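You operate a simulated robot arm through the tools that you are given. There is no shell and no other tool. Be economical: measure what you need, move in short steps, check, and stop when the job is done.

You run a simulated two-armed robot. Do the job below in one go: nothing can be reset, and whatever is moved stays where it is left.

## Task
Put the taster cup on the side bench away on the far end of the fridge top. Then stack the aloe can from the side bench on top of the coconut can. Then fetch the creamer pouch from the lower shelf over the cube bin and set it on top of the black pouch. Then push the top urn drawer shut. Then shut the bottom urn drawer. Then open the pot cupboard door, fetch the MID cup from the shelf of the pot cupboard and stand it on the counter by the jugs and shut the door again. Then shut the left fridge door. Then fetch the oat carton from the counter in front of the basins and stand it on the counter by the jugs. Then lift the left well lid open. Keep to this order. Set down upright: cup, oat carton.

The check looks at the end state, three seconds after you hand in, the way a careful person would. Anything else that was tipped, shoved, dropped, spilled or broken makes it a failure. A push-on lid holds only when it is set on centred and level and pressed home; a screw cap is set on level and turned clockwise until tight.

## Robot
Two 7-joint arms with fingered hands on one trunk, on a base that drives. Base frame: it is fixed to the floor where the robot stands at the start and does not move with it; the origin is under the middle of the robot, x ahead of it, y to its left, z up; the surface under the hand at the start is at about z = 0.95. Readings come in m, rad, newtons and seconds.
The left shoulder is at the start at [0.08, 0.241, 1.842], the right one opposite. With the tool pointing down near the work surface each hand reaches from about 0.1 to 0.86 m from the robot's upright axis, wherever it stands, measured 20 degrees to its own side. Places, roughly: black pouch (22x17x6 cm) [-1.4, 2.3, 1]; bottom urn drawer [-0.9, 1, 0.2]; can [0.5, 0.25, 1]; counter by the jugs [-1.3, 2.6, 1]; cup [-1, 0.25, 0.5]; far end of the fridge top [0.3, 4.2, 1]; left fridge door [-0.2, 4.1, 0.5]; left well lid [0.5, 4.1, 1.2]; oat carton [-1, 3.75, 1]; pot cupboard door [-1, 0.5, 0.5]; pouch [0.75, 1, 1.5]; taster cup (6x6x6 cm) [0.6, 0.2, 1]; top urn drawer [-0.9, 1, 0.8]. Payload 4.9 kg a hand.
The TCP of each hand is the grasp point between the finger pads, 0.032 m short of the fingertips. In the tool frame z runs along the fingers and y along their closing line. The gripper opens to 0.2 m. The gripper's body begins 0.089 m behind the TCP. The gripper is a hand of 4 fingers: y runs from the thumb to the fingers, the wrist lies at [0, 0, -0.267] in the tool frame, and closing takes about 1.5 s.
Orientation is that of the tool frame in the base frame, as [roll, pitch, yaw] about the fixed x, y, z axes, in that order (R = Rz(yaw) Ry(pitch) Rx(roll)). With the fingers straight down and closing along the base's y, the tool's x points along the base's -x, its y along +y and its z along -z.

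## Interface
- The arms move only by the tool step_arm. It takes "left_targets", "right_targets" or both (then of equal length, played together; a hand with none holds still); each is a list of rows, each a list of 7 numbers: the gripper command, from -1 (shut) to 1 (fully open), values between in proportion, then the shift along the base's x, y, z in units of 20 mm (1.0 is 20 mm), then the turn, a rotation vector about the base's x, y, z in units of 8 degrees (1.0 is 8 degrees). In form: [[grip, tx, ty, tz, wx, wy, wz], ...]. A call has 1 to 10 rows; each row shifts and turns the commanded pose from where the row before left it. A call with a number of a shift or a turn outside -1 to 1 is refused whole. Each row takes 0.2 s and may step no farther than 0.05 m and 0.15 rad from the row before; otherwise, or with a gripper value out of range, the whole call is refused. Where a pose cannot be reached the arm comes as near as it can. A force on the tool above 40 N (or 10 N above the force at the start of the call, whichever is more), or a blocked arm, ends the call early, and 0.2 s more pass. The fingers move at their own pace (about 0.072 m/s each) and stop on an object; they squeeze with about 30 N. The grip force told is the motor's: it shows also when the fingers shut on nothing. Time passes only in rows, and 0.2 s behind the last, so rows that do not move let the fingers close. The reply holds the time, the measured pose of the TCP, the force on the tool along the base axes, the opening and the grip force, in the units named above and with some noise, with the torque about the TCP (base axes, N m) and any sound that the robot's microphone picked up.
- Cameras (640 x 400 px; columns grow to the right, rows downward): "scene" is now at [0.0735, 0.0573, 1.9864]; the picture's right is [0.79, -0.61, 0.00], its down [-0.51, -0.66, -0.56] and it looks along [0.34, 0.44, -0.83] (base axes); focal length 214 px, centre (320, 200). "left" rides on the left gripper at [-0.069, -0.069, -0.116] in its tool frame; the picture's right is [0.71, -0.71, 0.00], its down [0.54, 0.54, -0.64] and it looks along [0.45, 0.45, 0.77] (tool axes); focal length 226 px, centre (320, 200). "right" rides on the right gripper at [0.069, -0.069, -0.116] in its tool frame; the picture's right is [0.71, 0.71, 0.00], its down [-0.54, 0.54, -0.64] and it looks along [-0.45, 0.46, 0.77] (tool axes); focal length 226 px, centre (320, 200). There is no depth. A picture from a camera that has moved, and an enlarged one, comes with that camera's place and axes in the base frame and with its lens.
- snapshot(camera): a new picture of that camera. It takes no simulated time.
- move_column(by): slides the trunk up (or, below 0, down) by that many m; the arms and the scene camera ride with it, the base frame stays. It gives what a move gives, with no picture.
- drive_base(legs): drives the robot by 1 to 6 legs, each [ahead, left, turn to the left] in m, m and rad, along the robot's own axes; the way and the turn of a leg run together, so that a leg with both is an arc; at most 1.5 m and 3.142 rad a leg. The arms and the cameras ride along, it lands a little off, and it stops where it bumps. It gives what a move gives.
- preshape(shape, hand): the hand has 4 fingers and takes this shape, open, in about a second: jaw (thumb against the fingers, like two jaws); tri (thumb and two fingers); tip (a fingertip pinch); poke (one finger out to press); point (the index stretched); flat (the hand flat); cup (the hand cupped); fist (a fist). The gripper value then closes the fingers along that shape, each until it touches; the sizes above hold for jaw. It gives what a move gives, with no picture.
- turn_head(pan, tilt): turns the head with the scene camera to pan (to the left, within 1.501 rad either way) and tilt (down, from -0.506 to 1.204), counted from straight ahead of the robot. It gives what a move gives.
- enlarge(camera, box): a new picture of the part [left, top, right, bottom] of that camera's present view, enlarged. It takes no simulated time.
- finish_job(): hands the job in; it is judged then, once.

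Go step by step. Nothing tells you exact positions but the pictures and the camera data: compare them with the known pose of the tool, close in by small moves and look again before you grip or let go. The budget is 483 turns and 246 pictures, counting those below and the enlarged ones. Unless the task says otherwise, let go and move clear before handing in.

The tools are called after "Call:" as a command line: name --argument value ..., lists and objects as JSON in quotes. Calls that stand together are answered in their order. step_arm: Moves the arms, as the interface text tells. Its arguments: {"type":"object","properties":{"left_targets":{"type":"array","items":{"type":"array","items":{"type":"number"}}},"right_targets":{"type":"array","items":{"type":"array","items":{"type":"number"}}}},"required":[]} The other tools are called the same way: move_column (by) slides the trunk up or down; preshape (shape, hand) gives the hand a shape; drive_base (legs) drives the base; turn_head (pan, tilt) turns the head that bears the scene camera; snapshot (camera) takes a picture; enlarge (camera, box) takes an enlarged picture of a part of a camera's view; finish_job () hands the job in.

At the start:

```text
time: 0.0
left_tcp_pos: [0.5509, 0.5967, 1.6521]
left_ee_rot: [3.141, 0.0, -3.141]
left_contact_force: [0.7, 0.1, 0.1]
left_moment: [-0.01, 0.01, -0.02]
left_finger_gap: 0.1997
left_gripper_force: 0.0
left_shape: jaw
right_tcp_pos: [0.4009, 0.0712, 1.7571]
right_ee_rot: [-3.141, 0.001, 3.141]
right_contact_force: [-0.6, 0.5, -1.5]
right_moment: [0.0, -0.04, 0.0]
right_finger_gap: 0.1998
right_gripper_force: 0.0
right_shape: jaw
trunk travel left (down, up): [-0.75, 0.09]
robot x, y, heading: [-0.0006, 0.0016, 0.002]
head pan, tilt: [0.915, 0.981]
```

scene: 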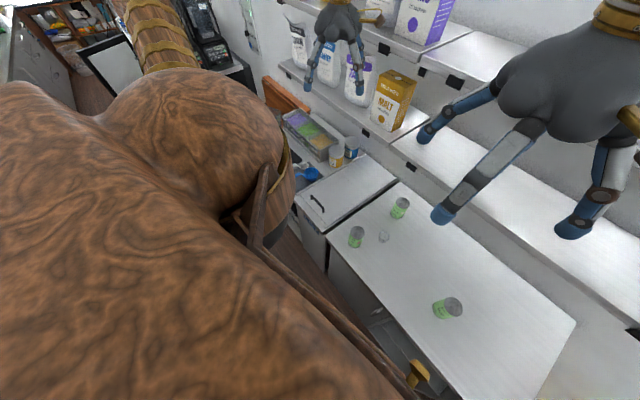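
right: 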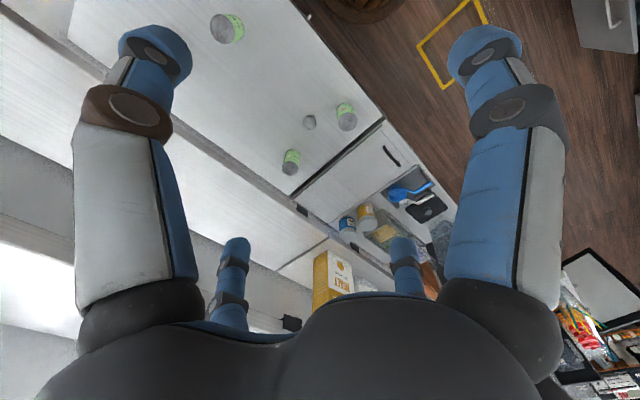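
left: 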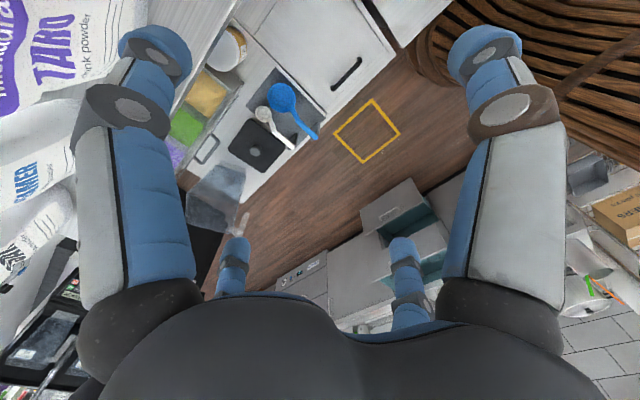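

I see the side bench ahead with three green cans and a small clear cup. I'll look closer from several angles first.

Call:
enlarge --camera "scene" --box '[280, 150, 520, 350]'

Call:
turn_head --pan 0.0 --tilt 0.9

```text
2.00 times, centred on (400, 250) of scene
camera zoom: at [0.0735, 0.0573, 1.9864], right [0.79, -0.61, 0.0], down [-0.51, -0.66, -0.56], along [0.34, 0.44, -0.83], focal length 429 px, centre (160, 100)
```

zoom: 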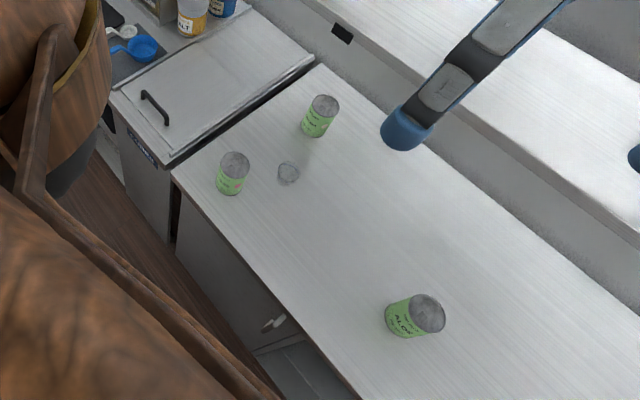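

```text
time: 1.2
left_tcp_pos: [0.5523, 0.5956, 1.6508]
left_ee_rot: [3.141, -0.001, -3.141]
left_contact_force: [-0.1, -0.4, -0.2]
left_moment: [0.0, 0.02, -0.02]
left_finger_gap: 0.1998
left_gripper_force: 0.0
left_shape: jaw
right_tcp_pos: [0.3989, 0.0706, 1.7566]
right_ee_rot: [-3.141, 0.002, -3.14]
right_contact_force: [-0.3, 0.3, 0.1]
right_moment: [0.04, 0.01, -0.02]
right_finger_gap: 0.2001
right_gripper_force: 0.0
right_shape: jaw
trunk travel left (down, up): [-0.75, 0.09]
robot x, y, heading: [-0.0015, -0.0025, 0.001]
head pan, tilt: [0.0, 0.901]
```

Call:
snapshot --camera "scene"

Call:
enlarge --camera "right" --box '[200, 0, 440, 200]'

```text
241 pictures are left
camera scene: at [0.1058, 0.0012, 1.9923], right [0.0, -1.0, 0.0], down [-0.78, 0.0, -0.62], along [0.62, 0.0, -0.78], focal length 214 px, centre (320, 200)
```

scene: 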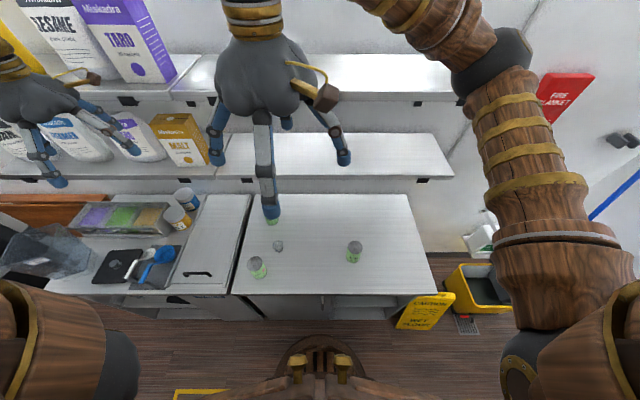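

```text
2.00 times, centred on (320, 100) of right
camera zoom: at [0.3313, 0.0027, 1.8733], right [-0.71, 0.71, 0.0], down [0.54, 0.54, 0.64], along [0.45, 0.46, -0.77], focal length 452 px, centre (320, 400)
```

zoom: 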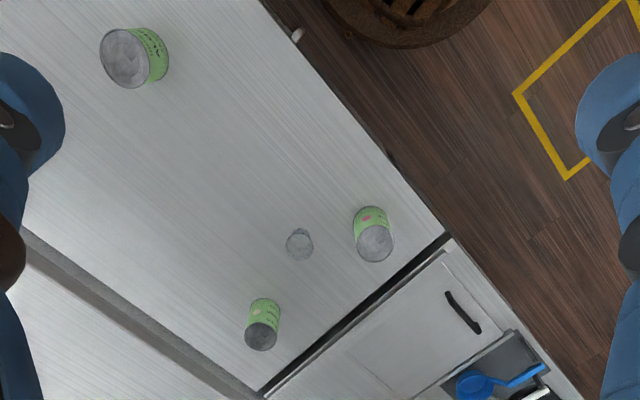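

Call:
enlarge --camera "scene" --box '[230, 210, 310, 290]'

Call:
enlarge --camera "right" --box '[270, 80, 370, 180]'

Call:
enlarge --camera "scene" --box '[310, 210, 390, 290]'

```text
5.00 times, centred on (270, 250) of scene
camera zoom: at [0.1058, 0.0012, 1.9923], right [0.0, -1.0, 0.0], down [-0.78, 0.0, -0.62], along [0.62, 0.0, -0.78], focal length 1072 px, centre (570, -50)
```

zoom: 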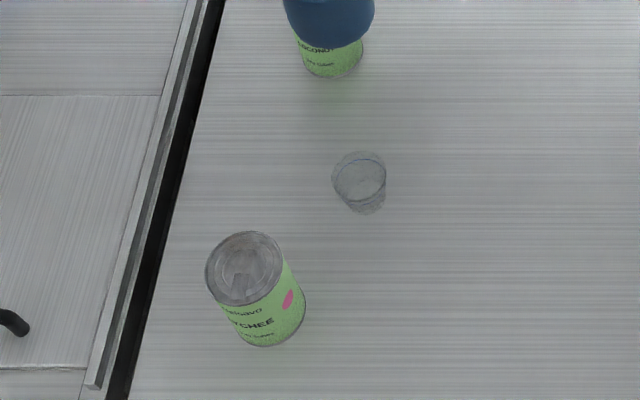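

```text
4.00 times, centred on (320, 130) of right
camera zoom: at [0.3313, 0.0027, 1.8733], right [-0.71, 0.71, 0.0], down [0.54, 0.54, 0.64], along [0.45, 0.46, -0.77], focal length 904 px, centre (320, 480)
```

zoom: 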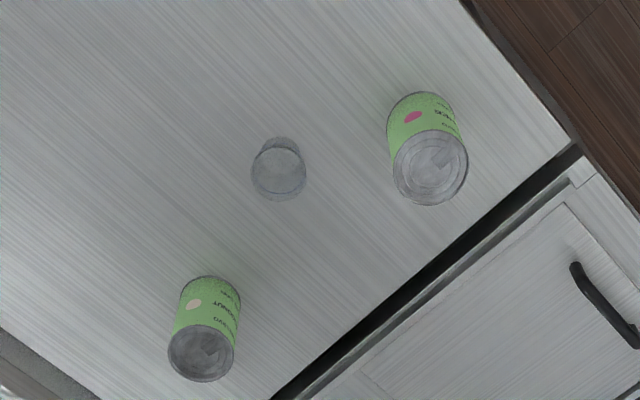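

```text
5.00 times, centred on (350, 250) of scene
camera zoom: at [0.1058, 0.0012, 1.9923], right [0.0, -1.0, 0.0], down [-0.78, 0.0, -0.62], along [0.62, 0.0, -0.78], focal length 1072 px, centre (170, -50)
```

zoom: 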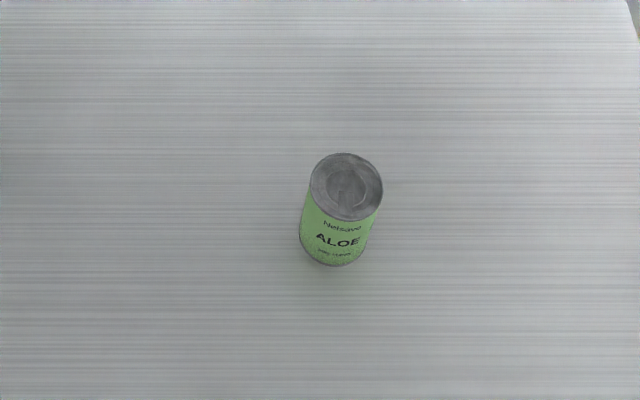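

The cans are LYCHEE (near), COCONUT (far, probably under the shelf) and ALOE (right); the cup is near (0.594, 0.213). I'll move the right hand aside and look from lower down.

Call:
step_arm --right_targets '[[1, 0, -1, 0, 0, 0, 0], [1, 0, -1, 0, 0, 0, 0], [1, 0, -1, 0, 0, 0, 0], [1, 0, -1, 0, 0, 0, 0], [1, 0, -1, 0, 0, 0, 0], [1, 0, -1, 0, 0, 0, 0], [1, 0, -1, 0, 0, 0, 0], [1, 0, -1, 0, 0, 0, 0], [1, 0, -1, 0, 0, 0, 0], [1, 0, -1, 0, 0, 0, 0]]'

Call:
step_arm --right_targets '[[1, 0, -1, 0, 0, 0, 0], [1, 0, -1, 0, 0, 0, 0], [1, 0, -1, 0, 0, 0, 0], [1, 0, -1, 0, 0, 0, 0], [1, 0, -1, 0, 0, 0, 0], [1, 0, -1, 0, 0, 0, 0], [1, 0, -1, 0, 0, 0, 0], [1, 0, -1, 0, 0, 0, 0]]'

Call:
move_column --by -0.35

Call:
turn_head --pan 0.2 --tilt 0.35

Call:
snapshot --camera "scene"

```text
time: 3.4
left_tcp_pos: [0.552, 0.5942, 1.6537]
left_ee_rot: [3.139, 0.0, -3.139]
left_contact_force: [0.3, 0.0, 0.6]
left_moment: [0.06, -0.02, -0.02]
left_finger_gap: 0.1996
left_gripper_force: 0.0
left_shape: jaw
right_tcp_pos: [0.3983, -0.1318, 1.7547]
right_ee_rot: [3.139, 0.001, -3.141]
right_contact_force: [-0.2, -0.4, 0.4]
right_moment: [0.05, 0.0, -0.04]
right_finger_gap: 0.2002
right_gripper_force: 0.1
right_shape: jaw
trunk travel left (down, up): [-0.75, 0.09]
robot x, y, heading: [0.0004, -0.0025, 0.005]
head pan, tilt: [0.0, 0.901]
```

```text
time: 5.2
left_tcp_pos: [0.5523, 0.5962, 1.6518]
left_ee_rot: [-3.141, 0.0, -3.141]
left_contact_force: [0.2, 0.5, -0.4]
left_moment: [-0.01, -0.06, 0.0]
left_finger_gap: 0.2
left_gripper_force: 0.1
left_shape: jaw
right_tcp_pos: [0.3396, -0.2241, 1.7412]
right_ee_rot: [-3.141, 0.001, 3.14]
right_contact_force: [-0.9, -1.2, 0.0]
right_moment: [-0.01, 0.0, 0.02]
right_finger_gap: 0.1998
right_gripper_force: 0.0
right_shape: jaw
right hand out of reach, approached as far as the arm can: row 2, 3, 4, 5, 6, 7, 8
trunk travel left (down, up): [-0.75, 0.09]
robot x, y, heading: [-0.0014, -0.0026, -0.001]
head pan, tilt: [0.0, 0.901]
```

```text
time: 8.6
left_tcp_pos: [0.5529, 0.5957, 1.301]
left_ee_rot: [3.141, -0.001, -3.14]
left_contact_force: [-0.2, 0.2, -0.5]
left_moment: [-0.02, -0.02, -0.01]
left_finger_gap: 0.1999
left_gripper_force: 0.1
left_shape: jaw
right_tcp_pos: [0.3401, -0.2241, 1.3921]
right_ee_rot: [-3.141, -0.001, 3.138]
right_contact_force: [-0.6, 0.5, 0.0]
right_moment: [0.01, -0.02, 0.01]
right_finger_gap: 0.1998
right_gripper_force: 0.1
right_shape: jaw
trunk travel left (down, up): [-0.4, 0.44]
robot x, y, heading: [0.0007, 0.0019, 0.001]
head pan, tilt: [0.0, 0.901]
```

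```text
time: 9.6
left_tcp_pos: [0.5521, 0.596, 1.3013]
left_ee_rot: [3.141, -0.001, -3.14]
left_contact_force: [-0.3, 0.3, -0.3]
left_moment: [-0.02, 0.0, 0.01]
left_finger_gap: 0.1998
left_gripper_force: 0.1
left_shape: jaw
right_tcp_pos: [0.3411, -0.2235, 1.3891]
right_ee_rot: [3.141, -0.001, 3.137]
right_contact_force: [-0.2, -1.0, -0.4]
right_moment: [-0.01, 0.03, 0.0]
right_finger_gap: 0.2001
right_gripper_force: 0.0
right_shape: jaw
trunk travel left (down, up): [-0.4, 0.44]
robot x, y, heading: [-0.0009, 0.0001, 0.002]
head pan, tilt: [0.201, 0.351]
```

```text
236 pictures are left
camera scene: at [0.1215, 0.0194, 1.6898], right [0.2, -0.98, 0.0], down [-0.34, -0.07, -0.94], along [0.92, 0.19, -0.34], focal length 214 px, centre (320, 200)
```

scene: 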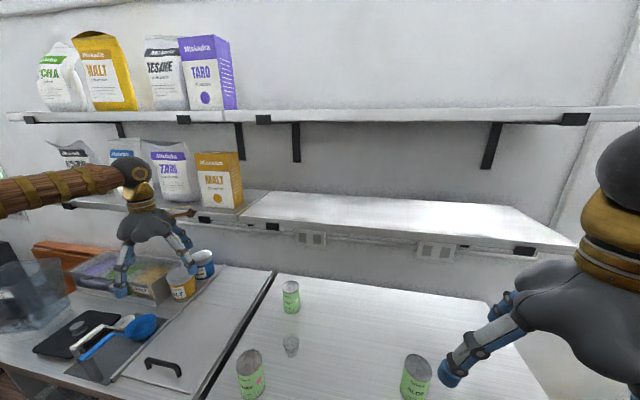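

The lower shelf is at z≈1.40 with its front edge at x≈0.68, so the coconut can (≈0.79, 0.28) stands under it; stacking will need a tilted hand. First the left hand goes above the cup.

Call:
step_arm --left_targets '[[1, 0.1, -1, -0.2, 0, 0, 0], [1, 0.1, -1, -0.2, 0, 0, 0], [1, 0.1, -1, -0.2, 0, 0, 0], [1, 0.1, -1, -0.2, 0, 0, 0], [1, 0.1, -1, -0.2, 0, 0, 0], [1, 0.1, -1, -0.2, 0, 0, 0], [1, 0.1, -1, -0.2, 0, 0, 0], [1, 0.1, -1, -0.2, 0, 0, 0], [1, 0.1, -1, -0.2, 0, 0, 0], [1, 0.1, -1, -0.2, 0, 0, 0]]'

Call:
step_arm --left_targets '[[0.3, 0.1, -1, -0.2, 0, 0, 0], [0.3, 0.1, -1, -0.2, 0, 0, 0], [0.3, 0.1, -1, -0.2, 0, 0, 0], [0.3, 0.1, -1, -0.2, 0, 0, 0], [0.3, 0.1, -1, -0.2, 0, 0, 0], [0.3, 0.1, -1, -0.2, 0, 0, 0], [0.3, 0.1, -1, -0.2, 0, 0, 0], [0.3, 0.1, -1, -0.2, 0, 0, 0], [0.3, 0.2, -1, -0.2, 0, 0, 0]]'

Call:
snapshot --camera "left"

Call:
snapshot --camera "scene"

```text
time: 11.8
left_tcp_pos: [0.5725, 0.3947, 1.2643]
left_ee_rot: [3.141, 0.001, -3.14]
left_contact_force: [0.1, 0.0, 0.1]
left_moment: [0.0, 0.02, -0.01]
left_finger_gap: 0.2
left_gripper_force: 0.1
left_shape: jaw
right_tcp_pos: [0.3416, -0.2243, 1.3902]
right_ee_rot: [-3.141, 0.0, -3.141]
right_contact_force: [0.2, 0.4, -0.1]
right_moment: [0.0, 0.03, 0.01]
right_finger_gap: 0.1998
right_gripper_force: 0.0
right_shape: jaw
trunk travel left (down, up): [-0.4, 0.44]
robot x, y, heading: [0.0023, 0.0015, -0.002]
head pan, tilt: [0.201, 0.351]
```

```text
time: 13.8
left_tcp_pos: [0.5942, 0.2146, 1.224]
left_ee_rot: [3.138, -0.002, -3.139]
left_contact_force: [-0.2, 0.0, -0.3]
left_moment: [-0.02, 0.01, 0.02]
left_finger_gap: 0.1306
left_gripper_force: 0.0
left_shape: jaw
right_tcp_pos: [0.3407, -0.2258, 1.3898]
right_ee_rot: [3.142, 0.001, 3.14]
right_contact_force: [0.0, -0.3, 0.5]
right_moment: [0.03, 0.0, 0.0]
right_finger_gap: 0.1999
right_gripper_force: 0.0
right_shape: jaw
trunk travel left (down, up): [-0.4, 0.44]
robot x, y, heading: [0.0017, 0.0018, -0.001]
head pan, tilt: [0.201, 0.351]
```

```text
235 pictures are left
camera left: at [0.6632, 0.1445, 1.3399], right [-0.71, -0.71, 0.0], down [-0.54, 0.54, 0.64], along [-0.46, 0.46, -0.77], focal length 226 px, centre (320, 200)
```

left: 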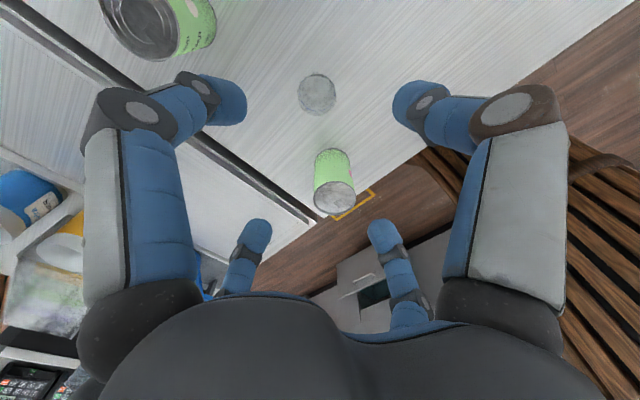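

```text
234 pictures are left
camera scene: at [0.1223, 0.0182, 1.6898], right [0.2, -0.98, 0.0], down [-0.34, -0.07, -0.94], along [0.92, 0.19, -0.34], focal length 214 px, centre (320, 200)
```

scene: 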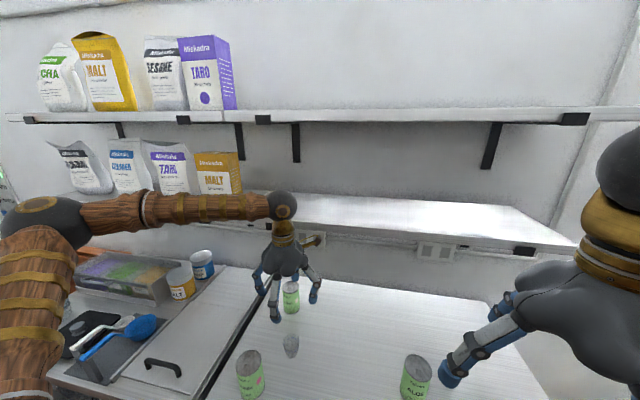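

Call:
enlarge --camera "scene" --box '[230, 180, 350, 400]'

Call:
snapshot --camera "right"

```text
1.82 times, centred on (290, 290) of scene
camera zoom: at [0.1223, 0.0182, 1.6898], right [0.2, -0.98, 0.0], down [-0.34, -0.07, -0.94], along [0.92, 0.19, -0.34], focal length 390 px, centre (374, 36)
```

zoom: 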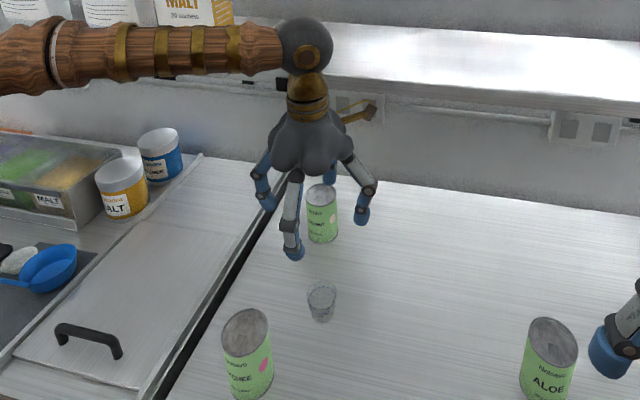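

```text
232 pictures are left
camera right: at [0.2722, -0.293, 1.5061], right [-0.71, 0.71, 0.0], down [0.54, 0.54, 0.64], along [0.46, 0.45, -0.77], focal length 226 px, centre (320, 200)
```

right: 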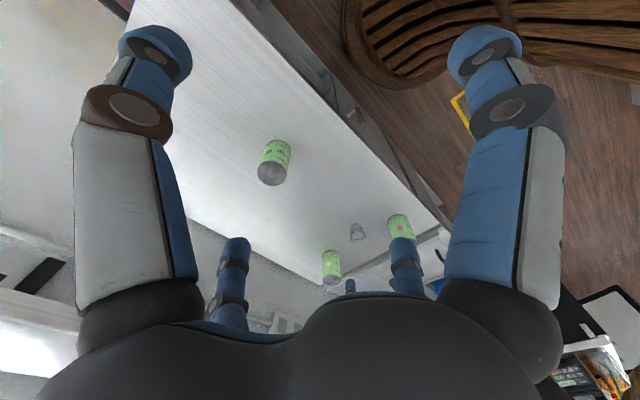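

The hand is a four-finger claw (±x and ±y), centred over the cup. I'll descend onto it and close.

Call:
step_arm --left_targets '[[0.3, 0.2, 0, -1, 0, 0, 0], [0.3, 0, 0, -1, 0, 0, 0], [0.3, 0, 0, -1, 0, 0, 0], [0.3, 0, 0, -1, 0, 0, 0], [0.3, 0, 0, -1, 0, 0, 0], [0.3, 0, 0, -1, 0, 0, 0], [0.3, 0, 0, -1, 0, 0, 0], [0.3, 0, 0, -1, 0, 0, 0]]'

Call:
snapshot --camera "left"

Call:
enlarge --camera "scene" --box '[230, 230, 350, 400]'

```text
time: 15.6
left_tcp_pos: [0.5969, 0.2153, 1.0647]
left_ee_rot: [3.141, 0.0, -3.139]
left_contact_force: [-1.1, -0.1, -0.1]
left_moment: [-0.01, -0.03, 0.03]
left_finger_gap: 0.1306
left_gripper_force: 0.1
left_shape: jaw
right_tcp_pos: [0.3398, -0.225, 1.3908]
right_ee_rot: [-3.141, 0.001, 3.141]
right_contact_force: [0.1, 0.1, 0.3]
right_moment: [-0.01, 0.0, -0.03]
right_finger_gap: 0.2
right_gripper_force: 0.1
right_shape: jaw
trunk travel left (down, up): [-0.4, 0.44]
robot x, y, heading: [-0.0062, 0.0018, -0.004]
head pan, tilt: [0.201, 0.351]
```

```text
231 pictures are left
camera left: at [0.6668, 0.146, 1.1807], right [-0.71, -0.71, 0.0], down [-0.54, 0.54, 0.64], along [-0.46, 0.45, -0.77], focal length 226 px, centre (320, 200)
```

left: 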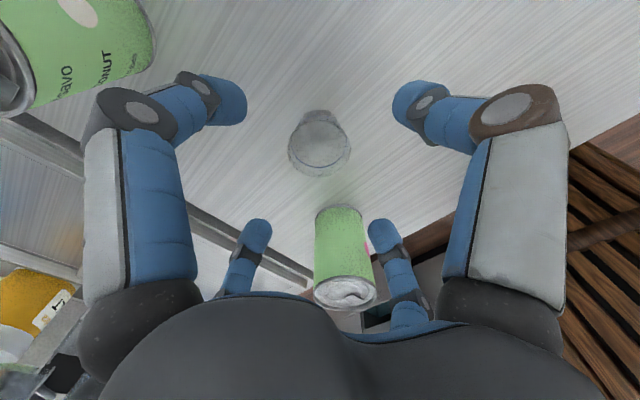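

```text
2.35 times, centred on (290, 315) of scene
camera zoom: at [0.1221, 0.0194, 1.6898], right [0.2, -0.98, 0.0], down [-0.34, -0.07, -0.94], along [0.92, 0.19, -0.34], focal length 505 px, centre (391, -71)
```

zoom: 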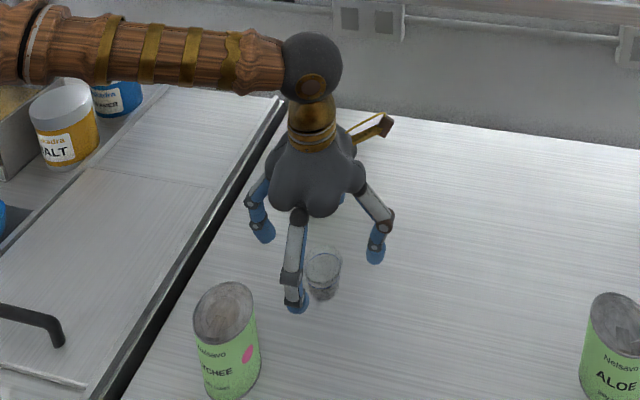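

Call:
step_arm --left_targets '[[0.3, 0.3, -0.3, -1, 0, 0, 0], [0.3, 0, 0, -1, 0, 0, 0], [0.3, 0, 0, -1, 0, 0, 0], [0.3, 0, 0, -0.7, 0, 0, 0]]'

Call:
snapshot --camera "left"

```text
time: 16.6
left_tcp_pos: [0.603, 0.2097, 0.9931]
left_ee_rot: [3.141, 0.001, -3.139]
left_contact_force: [0.2, 0.2, 0.3]
left_moment: [0.0, -0.01, 0.03]
left_finger_gap: 0.1307
left_gripper_force: 0.1
left_shape: jaw
right_tcp_pos: [0.3414, -0.2255, 1.3902]
right_ee_rot: [-3.142, 0.001, 3.139]
right_contact_force: [-0.2, -0.6, 0.2]
right_moment: [-0.03, 0.01, -0.04]
right_finger_gap: 0.1998
right_gripper_force: 0.0
right_shape: jaw
trunk travel left (down, up): [-0.4, 0.44]
robot x, y, heading: [-0.0, 0.0001, -0.005]
head pan, tilt: [0.201, 0.351]
```

```text
229 pictures are left
camera left: at [0.6725, 0.1398, 1.1082], right [-0.71, -0.71, 0.0], down [-0.54, 0.54, 0.64], along [-0.46, 0.45, -0.77], focal length 226 px, centre (320, 200)
```

left: 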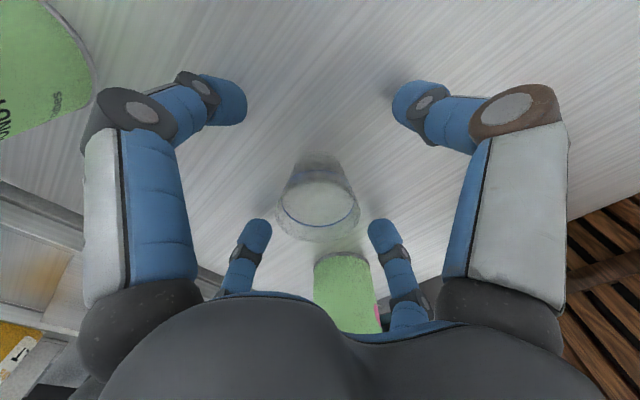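

Call:
step_arm --left_targets '[[0.3, 0.3, -0.3, 0, 0, 0, 0], [-0.1, 0, 0, 0, 0, 0, 0], [-0.5, 0, 0, 0, 0, 0, 0], [-1, 0, 0, 0, 0, 0, 0], [-1, 0, 0, 0, 0, 0, 0], [-1, 0, 0, 0, 0, 0, 0], [-1, 0, 0, 0, 0, 0, 0]]'

Call:
snapshot --camera "left"

```text
time: 18.2
left_tcp_pos: [0.6099, 0.2029, 0.9922]
left_ee_rot: [3.141, 0.0, -3.14]
left_contact_force: [0.0, -0.1, -0.9]
left_moment: [0.02, -0.02, 0.01]
left_finger_gap: 0.0328
left_gripper_force: 29.8
left_shape: jaw
right_tcp_pos: [0.3411, -0.2255, 1.3896]
right_ee_rot: [3.141, 0.0, 3.139]
right_contact_force: [1.1, 0.2, -0.1]
right_moment: [-0.04, -0.02, 0.04]
right_finger_gap: 0.1999
right_gripper_force: 0.1
right_shape: jaw
trunk travel left (down, up): [-0.4, 0.44]
robot x, y, heading: [0.0014, 0.0006, -0.0]
head pan, tilt: [0.201, 0.351]
```

```text
228 pictures are left
camera left: at [0.6785, 0.1336, 1.1079], right [-0.71, -0.71, 0.0], down [-0.54, 0.54, 0.64], along [-0.46, 0.45, -0.77], focal length 226 px, centre (320, 200)
```

left: 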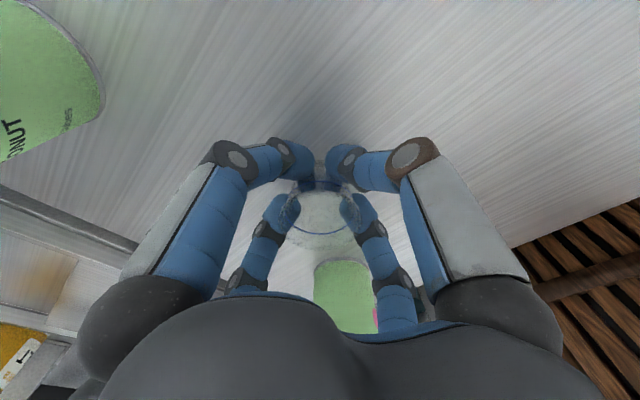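

Call:
enlarge --camera "left" --box '[220, 120, 420, 280]'

Call:
enlarge --camera "scene" --box '[250, 290, 340, 380]'

```text
2.50 times, centred on (320, 200) of left
camera zoom: at [0.6785, 0.1336, 1.1079], right [-0.71, -0.71, 0.0], down [-0.54, 0.54, 0.64], along [-0.46, 0.45, -0.77], focal length 565 px, centre (320, 200)
```

zoom: 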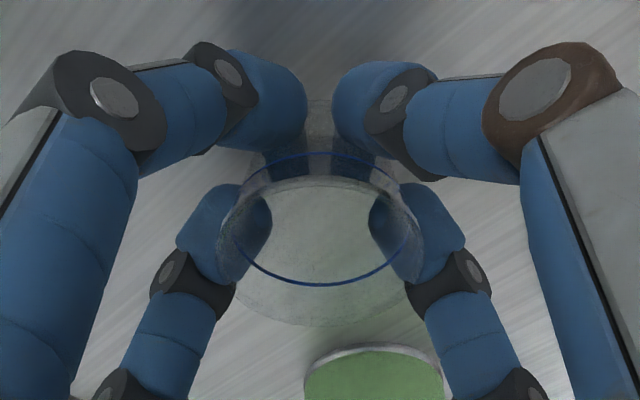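

```text
4.44 times, centred on (295, 335) of scene
camera zoom: at [0.1217, 0.0192, 1.6898], right [0.2, -0.98, 0.0], down [-0.34, -0.07, -0.94], along [0.92, 0.19, -0.34], focal length 953 px, centre (431, -400)
```

zoom: 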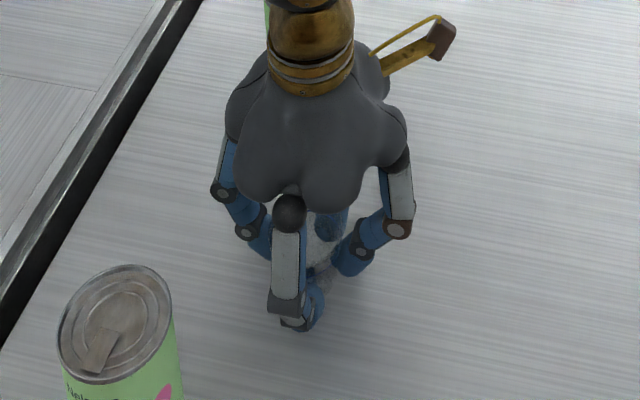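

Call:
step_arm --left_targets '[[-1, 0, 0, 0.5, 0, 0, 0], [-1, 0, 0, 1, 0, 0, 0], [-1, 0, 0, 1, 0, 0, 0], [-1, 0, 0, 1, 0, 0, 0], [-1, 0, 0, 1, 0, 0, 0], [-1, 0, 0, 1, 0, 0, 0], [-1, 0, 0, 1, 0, 0, 0], [-1, 0, 0, 1, 0, 0, 0], [-1, 0, 0, 1, 0, 0, 0], [-1, 0, 0, 1, 0, 0, 0]]'

Call:
snapshot --camera "left"

Call:
snapshot --camera "scene"

```text
time: 20.4
left_tcp_pos: [0.6088, 0.204, 1.1822]
left_ee_rot: [-3.14, 0.0, -3.14]
left_contact_force: [-0.4, -0.9, 0.6]
left_moment: [0.0, -0.03, 0.03]
left_finger_gap: 0.0328
left_gripper_force: 30.1
left_shape: jaw
right_tcp_pos: [0.3387, -0.2251, 1.3898]
right_ee_rot: [-3.141, 0.001, 3.138]
right_contact_force: [0.2, -0.2, 0.3]
right_moment: [0.01, 0.02, 0.03]
right_finger_gap: 0.2
right_gripper_force: 0.0
right_shape: jaw
trunk travel left (down, up): [-0.4, 0.44]
robot x, y, heading: [-0.0031, -0.0002, 0.006]
head pan, tilt: [0.201, 0.351]
```

```text
225 pictures are left
camera left: at [0.6782, 0.1356, 1.298], right [-0.71, -0.71, 0.0], down [-0.54, 0.54, 0.64], along [-0.46, 0.45, -0.77], focal length 226 px, centre (320, 200)
```

left: 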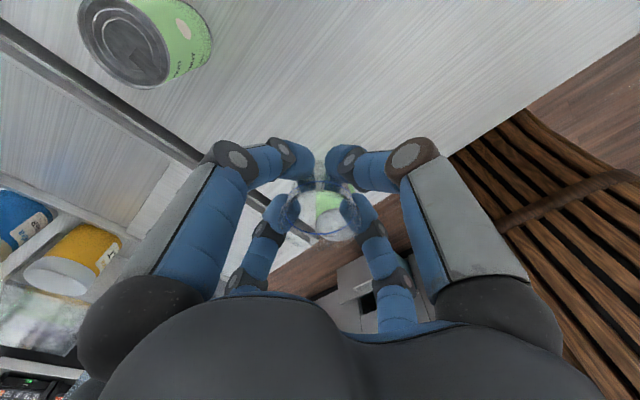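

```text
224 pictures are left
camera scene: at [0.1209, 0.0192, 1.6899], right [0.2, -0.98, 0.0], down [-0.34, -0.07, -0.94], along [0.92, 0.19, -0.34], focal length 214 px, centre (320, 200)
```

scene: 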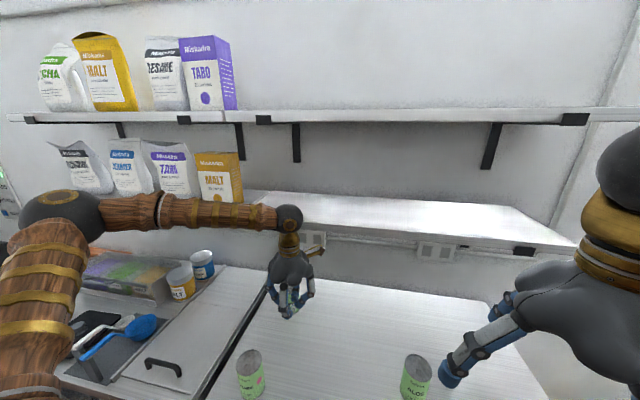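

Cup is held. Now I look to the left to see the aisle and the fridge.

Call:
turn_head --pan 1.5 --tilt 0.25

Call:
snapshot --camera "scene"

Call:
turn_head --pan 0.9 --tilt 0.25

Call:
snapshot --camera "scene"

```text
time: 21.9
left_tcp_pos: [0.6084, 0.2042, 1.1812]
left_ee_rot: [-3.141, 0.0, -3.14]
left_contact_force: [0.1, 0.1, 0.1]
left_moment: [0.0, -0.01, -0.01]
left_finger_gap: 0.033
left_gripper_force: 29.9
left_shape: jaw
right_tcp_pos: [0.3406, -0.2231, 1.3916]
right_ee_rot: [-3.141, 0.0, -3.141]
right_contact_force: [0.2, 0.3, 0.1]
right_moment: [-0.04, -0.01, 0.01]
right_finger_gap: 0.1996
right_gripper_force: 0.0
right_shape: jaw
trunk travel left (down, up): [-0.4, 0.44]
robot x, y, heading: [-0.0021, 0.0011, 0.001]
head pan, tilt: [1.499, 0.25]
```

```text
223 pictures are left
camera scene: at [0.0372, 0.094, 1.6993], right [1.0, -0.07, 0.0], down [-0.02, -0.25, -0.97], along [0.07, 0.97, -0.25], focal length 214 px, centre (320, 200)
```

scene: 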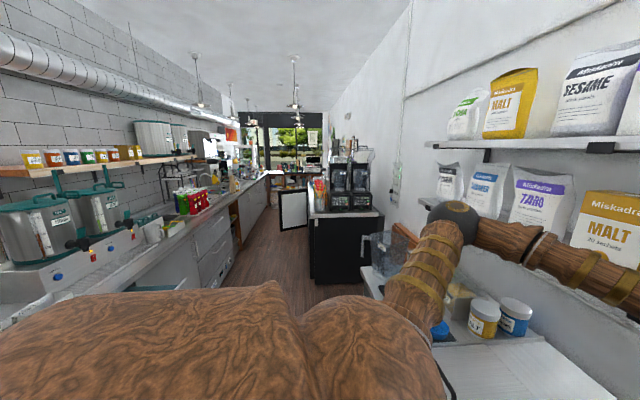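

```text
time: 22.9
left_tcp_pos: [0.6098, 0.204, 1.1827]
left_ee_rot: [-3.14, 0.0, -3.14]
left_contact_force: [0.8, -0.8, -0.2]
left_moment: [0.03, 0.0, -0.04]
left_finger_gap: 0.0328
left_gripper_force: 29.6
left_shape: jaw
right_tcp_pos: [0.3407, -0.2244, 1.3897]
right_ee_rot: [3.141, -0.002, 3.141]
right_contact_force: [0.6, 0.4, -0.3]
right_moment: [0.04, -0.02, 0.0]
right_finger_gap: 0.1999
right_gripper_force: 0.0
right_shape: jaw
trunk travel left (down, up): [-0.4, 0.44]
robot x, y, heading: [-0.0018, -0.0008, 0.002]
head pan, tilt: [0.901, 0.25]
```

```text
222 pictures are left
camera scene: at [0.0882, 0.074, 1.6993], right [0.78, -0.62, 0.0], down [-0.15, -0.19, -0.97], along [0.6, 0.76, -0.25], focal length 214 px, centre (320, 200)
```

scene: 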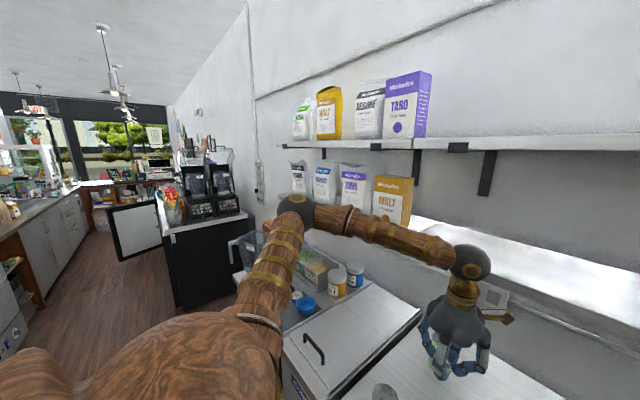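

The aisle runs along +y between the left counter (front ≈ x −0.85) and the bench/black cabinet/fridge (front ≈ x 0.05); the fridge's left door stands open near y 4.2. I'll tuck the left hand in and back off.

Call:
step_arm --left_targets '[[-1, -1, 0, 0.5, 0, 0, 0], [-1, -1, 0, 0.5, 0, 0, 0], [-1, -1, 0, 0.5, 0, 0, 0], [-1, -1, 0, 0.5, 0, 0, 0], [-1, -1, 0, 0.5, 0, 0, 0], [-1, -1, 0, 0.5, 0, 0, 0], [-1, -1, 0, 0.5, 0, 0, 0], [-1, -1, 0, 0.5, 0, 0, 0], [-1, -1, 0, 0.5, 0, 0, 0], [-1, -1, 0, 0.5, 0, 0, 0]]'

Call:
drive_base --legs '[[-0.3, 0, 0]]'

Call:
turn_head --pan 1.5 --tilt 0.6

Call:
snapshot --camera "scene"

```text
time: 25.1
left_tcp_pos: [0.4069, 0.2046, 1.283]
left_ee_rot: [3.141, 0.001, -3.139]
left_contact_force: [0.0, -0.3, -0.6]
left_moment: [0.0, -0.03, -0.03]
left_finger_gap: 0.0329
left_gripper_force: 30.0
left_shape: jaw
right_tcp_pos: [0.3404, -0.2247, 1.3913]
right_ee_rot: [3.139, 0.002, 3.137]
right_contact_force: [0.2, -0.4, -0.7]
right_moment: [0.01, -0.05, -0.04]
right_finger_gap: 0.2001
right_gripper_force: 0.1
right_shape: jaw
trunk travel left (down, up): [-0.4, 0.44]
robot x, y, heading: [-0.0009, 0.0016, -0.001]
head pan, tilt: [0.901, 0.25]
```

```text
time: 27.1
left_tcp_pos: [0.1107, 0.2053, 1.2811]
left_ee_rot: [-3.141, -0.001, -3.137]
left_contact_force: [0.0, -0.5, -0.8]
left_moment: [0.01, 0.01, 0.01]
left_finger_gap: 0.0324
left_gripper_force: 30.1
left_shape: jaw
right_tcp_pos: [0.042, -0.2237, 1.3895]
right_ee_rot: [-3.14, -0.001, -3.139]
right_contact_force: [0.1, 0.0, -0.2]
right_moment: [0.0, 0.05, 0.01]
right_finger_gap: 0.1996
right_gripper_force: 0.0
right_shape: jaw
trunk travel left (down, up): [-0.4, 0.44]
robot x, y, heading: [-0.2991, -0.0014, 0.006]
head pan, tilt: [0.901, 0.25]
```

```text
time: 28.1
left_tcp_pos: [0.1081, 0.2057, 1.282]
left_ee_rot: [3.14, 0.0, -3.135]
left_contact_force: [0.8, 0.9, -0.6]
left_moment: [-0.01, 0.01, 0.01]
left_finger_gap: 0.0327
left_gripper_force: 29.9
left_shape: jaw
right_tcp_pos: [0.0408, -0.2243, 1.3898]
right_ee_rot: [-3.14, 0.0, -3.14]
right_contact_force: [0.4, -0.2, 0.5]
right_moment: [-0.04, 0.04, 0.03]
right_finger_gap: 0.2
right_gripper_force: 0.0
right_shape: jaw
trunk travel left (down, up): [-0.4, 0.44]
robot x, y, heading: [-0.2971, -0.0015, 0.0]
head pan, tilt: [1.499, 0.6]
```

```text
221 pictures are left
camera scene: at [-0.2633, 0.0885, 1.6671], right [1.0, -0.07, 0.0], down [-0.04, -0.56, -0.83], along [0.06, 0.82, -0.56], focal length 214 px, centre (320, 200)
```

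scene: 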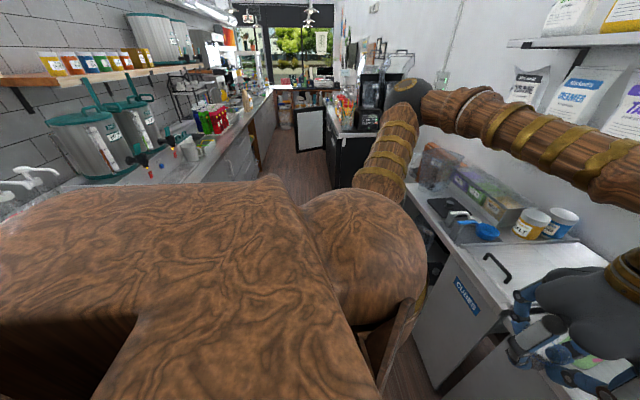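

Call:
drive_base --legs '[[0, 0, 1.571]]'

Call:
turn_head --pan 0 --tilt 0.45

Call:
snapshot --camera "scene"

Call:
turn_head --pan 0.9 --tilt 0.5

Call:
snapshot --camera "scene"

```text
time: 32.4
left_tcp_pos: [-0.5122, 0.4046, 1.2824]
left_ee_rot: [3.14, 0.001, -1.549]
left_contact_force: [0.7, -0.2, 0.4]
left_moment: [-0.02, 0.03, -0.03]
left_finger_gap: 0.0328
left_gripper_force: 30.0
left_shape: jaw
right_tcp_pos: [-0.0828, 0.3439, 1.3885]
right_ee_rot: [3.141, 0.001, -1.553]
right_contact_force: [-0.8, -0.2, 0.4]
right_moment: [0.02, 0.02, -0.04]
right_finger_gap: 0.1997
right_gripper_force: 0.0
right_shape: jaw
trunk travel left (down, up): [-0.4, 0.44]
robot x, y, heading: [-0.3016, -0.0023, 1.594]
head pan, tilt: [1.499, 0.6]
```

```text
time: 34.0
left_tcp_pos: [-0.5126, 0.4035, 1.2818]
left_ee_rot: [3.141, -0.001, -1.55]
left_contact_force: [0.3, 0.2, 0.7]
left_moment: [0.0, 0.02, -0.01]
left_finger_gap: 0.0326
left_gripper_force: 29.7
left_shape: jaw
right_tcp_pos: [-0.0813, 0.3434, 1.3898]
right_ee_rot: [3.142, -0.001, -1.553]
right_contact_force: [0.7, -1.2, 0.8]
right_moment: [-0.03, 0.03, 0.03]
right_finger_gap: 0.2
right_gripper_force: 0.0
right_shape: jaw
trunk travel left (down, up): [-0.4, 0.44]
robot x, y, heading: [-0.3023, 0.0027, 1.59]
head pan, tilt: [0.0, 0.45]
```

```text
220 pictures are left
camera scene: at [-0.3024, 0.1225, 1.6806], right [1.0, 0.02, 0.0], down [0.01, -0.44, -0.9], along [-0.02, 0.9, -0.44], focal length 214 px, centre (320, 200)
```

scene: 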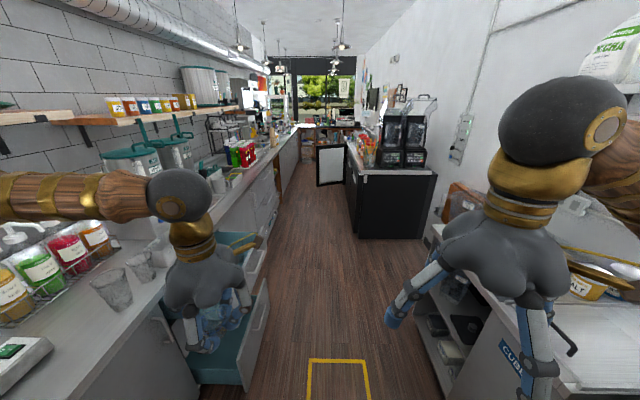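

```text
time: 35.2
left_tcp_pos: [-0.5127, 0.4043, 1.2821]
left_ee_rot: [-3.141, 0.002, -1.55]
left_contact_force: [1.4, 0.4, -0.4]
left_moment: [-0.01, 0.01, -0.02]
left_finger_gap: 0.0328
left_gripper_force: 30.7
left_shape: jaw
right_tcp_pos: [-0.0824, 0.3434, 1.3892]
right_ee_rot: [3.14, 0.001, -1.552]
right_contact_force: [0.1, 0.0, 0.1]
right_moment: [0.02, 0.01, -0.01]
right_finger_gap: 0.1997
right_gripper_force: 0.1
right_shape: jaw
trunk travel left (down, up): [-0.4, 0.44]
robot x, y, heading: [-0.2988, -0.0031, 1.586]
head pan, tilt: [0.901, 0.499]
```

```text
219 pictures are left
camera scene: at [-0.373, 0.0858, 1.6762], right [0.61, 0.8, 0.0], down [0.38, -0.29, -0.88], along [-0.7, 0.53, -0.48], focal length 214 px, centre (320, 200)
```

scene: 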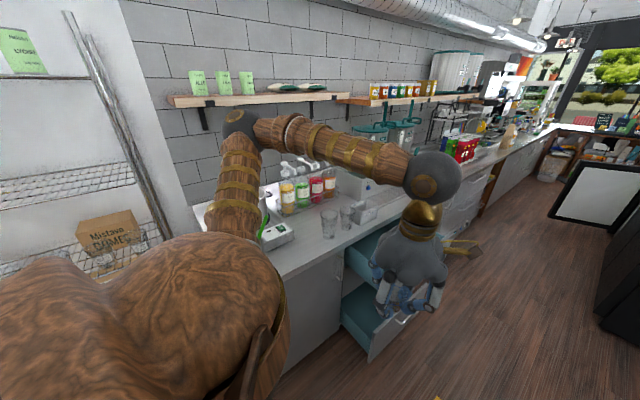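

Both urn drawers stand out to about x −0.57, so I pass them at x≈−0.1, then shift left and go on to the fridge.

Call:
drive_base --legs '[[0, -0.2, -0.018], [1.0, 0, 0], [0.7, 0, 0]]'

Call:
turn_head --pan -0.3 --tilt 0.6

Call:
snapshot --camera "scene"

```text
time: 45.1
left_tcp_pos: [-0.2844, 2.1342, 1.2822]
left_ee_rot: [3.142, 0.002, -1.582]
left_contact_force: [0.3, 0.0, -1.1]
left_moment: [0.01, 0.03, -0.04]
left_finger_gap: 0.0327
left_gripper_force: 30.0
left_shape: jaw
right_tcp_pos: [0.1445, 2.0599, 1.3926]
right_ee_rot: [-3.141, 0.002, -1.588]
right_contact_force: [0.8, 0.5, -0.2]
right_moment: [-0.01, 0.0, -0.01]
right_finger_gap: 0.1999
right_gripper_force: 0.2
right_shape: jaw
trunk travel left (down, up): [-0.4, 0.44]
robot x, y, heading: [-0.0864, 1.7214, 1.555]
head pan, tilt: [0.901, 0.499]
```

```text
time: 46.5
left_tcp_pos: [-0.2842, 2.1345, 1.282]
left_ee_rot: [-3.142, 0.001, -1.582]
left_contact_force: [1.0, 0.5, 0.0]
left_moment: [-0.03, -0.04, 0.01]
left_finger_gap: 0.0325
left_gripper_force: 29.9
left_shape: jaw
right_tcp_pos: [0.1438, 2.0607, 1.3899]
right_ee_rot: [-3.141, -0.001, -1.586]
right_contact_force: [-0.6, 0.2, 0.0]
right_moment: [0.0, -0.01, 0.0]
right_finger_gap: 0.2
right_gripper_force: 0.0
right_shape: jaw
trunk travel left (down, up): [-0.4, 0.44]
robot x, y, heading: [-0.085, 1.722, 1.559]
head pan, tilt: [-0.3, 0.6]
```

```text
218 pictures are left
camera scene: at [-0.0573, 1.8391, 1.6671], right [0.95, -0.31, 0.0], down [-0.17, -0.54, -0.82], along [0.25, 0.78, -0.57], focal length 214 px, centre (320, 200)
```

scene: 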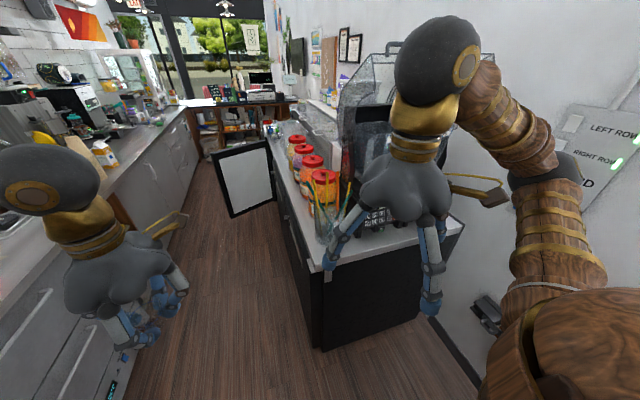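

The fridge runs from y≈2.42 to ≈4.3 with tall blenders on its near end. I'll raise the trunk so that the elbows clear everything, then drive along at x≈−0.42.

Call:
move_column --by 0.38

Call:
drive_base --legs '[[0, 0.33, 0.014], [0.9, 0, 0]]'

Call:
turn_head --pan -0.5 --tilt 0.7

Call:
snapshot --camera "scene"

```text
time: 50.2
left_tcp_pos: [-0.2845, 2.1358, 1.6631]
left_ee_rot: [-3.141, 0.001, -1.583]
left_contact_force: [0.9, -0.3, 0.3]
left_moment: [0.04, -0.01, -0.05]
left_finger_gap: 0.0325
left_gripper_force: 30.3
left_shape: jaw
right_tcp_pos: [0.1435, 2.0607, 1.7708]
right_ee_rot: [-3.141, 0.0, -1.587]
right_contact_force: [0.4, -0.4, 0.2]
right_moment: [-0.01, -0.02, -0.01]
right_finger_gap: 0.2002
right_gripper_force: 0.1
right_shape: jaw
trunk travel left (down, up): [-0.78, 0.06]
robot x, y, heading: [-0.0825, 1.7216, 1.555]
head pan, tilt: [-0.3, 0.6]
```

```text
time: 56.6
left_tcp_pos: [-0.6449, 3.0114, 1.6627]
left_ee_rot: [3.141, 0.002, -1.547]
left_contact_force: [-0.3, -0.3, 0.5]
left_moment: [0.0, -0.01, 0.01]
left_finger_gap: 0.0326
left_gripper_force: 29.5
left_shape: jaw
right_tcp_pos: [-0.2139, 2.9524, 1.771]
right_ee_rot: [-3.141, 0.002, -1.55]
right_contact_force: [0.0, 0.8, -0.3]
right_moment: [0.03, -0.04, -0.01]
right_finger_gap: 0.2
right_gripper_force: 0.0
right_shape: jaw
trunk travel left (down, up): [-0.78, 0.06]
robot x, y, heading: [-0.4284, 2.6067, 1.596]
head pan, tilt: [-0.3, 0.6]
```

```text
time: 57.4
left_tcp_pos: [-0.6456, 3.0125, 1.6623]
left_ee_rot: [3.141, 0.001, -1.546]
left_contact_force: [0.1, -0.3, -0.8]
left_moment: [0.04, 0.0, 0.0]
left_finger_gap: 0.0327
left_gripper_force: 30.4
left_shape: jaw
right_tcp_pos: [-0.2137, 2.9534, 1.7702]
right_ee_rot: [-3.142, 0.003, -1.55]
right_contact_force: [0.3, -0.3, -0.9]
right_moment: [0.0, 0.0, -0.01]
right_finger_gap: 0.1999
right_gripper_force: 0.1
right_shape: jaw
trunk travel left (down, up): [-0.78, 0.06]
robot x, y, heading: [-0.4319, 2.6069, 1.596]
head pan, tilt: [-0.499, 0.7]
```

```text
217 pictures are left
camera scene: at [-0.3927, 2.7144, 2.0386], right [0.89, -0.46, 0.0], down [-0.29, -0.57, -0.77], along [0.35, 0.68, -0.64], focal length 214 px, centre (320, 200)
```

scene: 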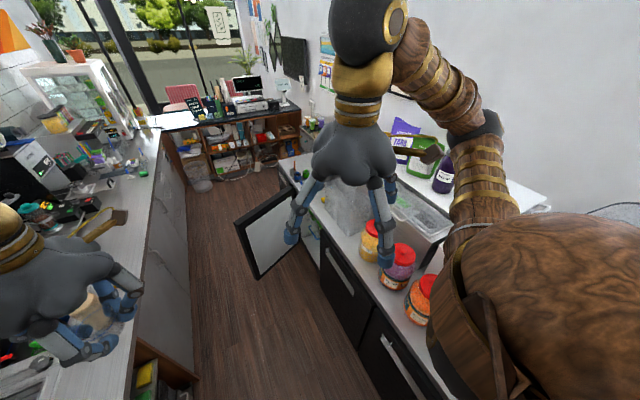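

Call:
drive_base --legs '[[0.85, 0, -0.025]]'

Call:
turn_head --pan -0.7 --tilt 0.75

Call:
snapshot --camera "scene"

```text
time: 61.9
left_tcp_pos: [-0.6478, 3.8671, 1.6645]
left_ee_rot: [-3.139, 0.001, -1.568]
left_contact_force: [0.2, -0.2, -1.1]
left_moment: [0.04, 0.04, 0.01]
left_finger_gap: 0.0325
left_gripper_force: 30.2
left_shape: jaw
right_tcp_pos: [-0.2181, 3.7998, 1.7705]
right_ee_rot: [3.141, 0.002, -1.572]
right_contact_force: [0.5, 0.0, -0.1]
right_moment: [0.02, -0.02, -0.02]
right_finger_gap: 0.1999
right_gripper_force: 0.0
right_shape: jaw
trunk travel left (down, up): [-0.78, 0.06]
robot x, y, heading: [-0.4414, 3.4611, 1.575]
head pan, tilt: [-0.499, 0.7]
```

```text
time: 62.6
left_tcp_pos: [-0.6469, 3.8686, 1.6618]
left_ee_rot: [-3.141, 0.001, -1.567]
left_contact_force: [0.2, -0.5, -0.2]
left_moment: [0.0, 0.01, 0.02]
left_finger_gap: 0.0327
left_gripper_force: 30.3
left_shape: jaw
right_tcp_pos: [-0.2184, 3.8001, 1.7711]
right_ee_rot: [-3.141, 0.002, -1.572]
right_contact_force: [0.0, 0.6, 0.0]
right_moment: [0.04, -0.03, 0.0]
right_finger_gap: 0.1999
right_gripper_force: 0.1
right_shape: jaw
trunk travel left (down, up): [-0.78, 0.06]
robot x, y, heading: [-0.4436, 3.4625, 1.574]
head pan, tilt: [-0.7, 0.75]
```

```text
216 pictures are left
camera scene: at [-0.3887, 3.5543, 2.0343], right [0.77, -0.64, 0.0], down [-0.44, -0.52, -0.73], along [0.47, 0.56, -0.68], focal length 214 px, centre (320, 200)
```

scene: 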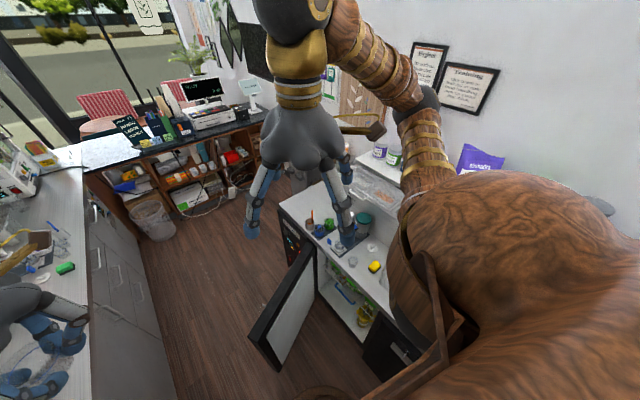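

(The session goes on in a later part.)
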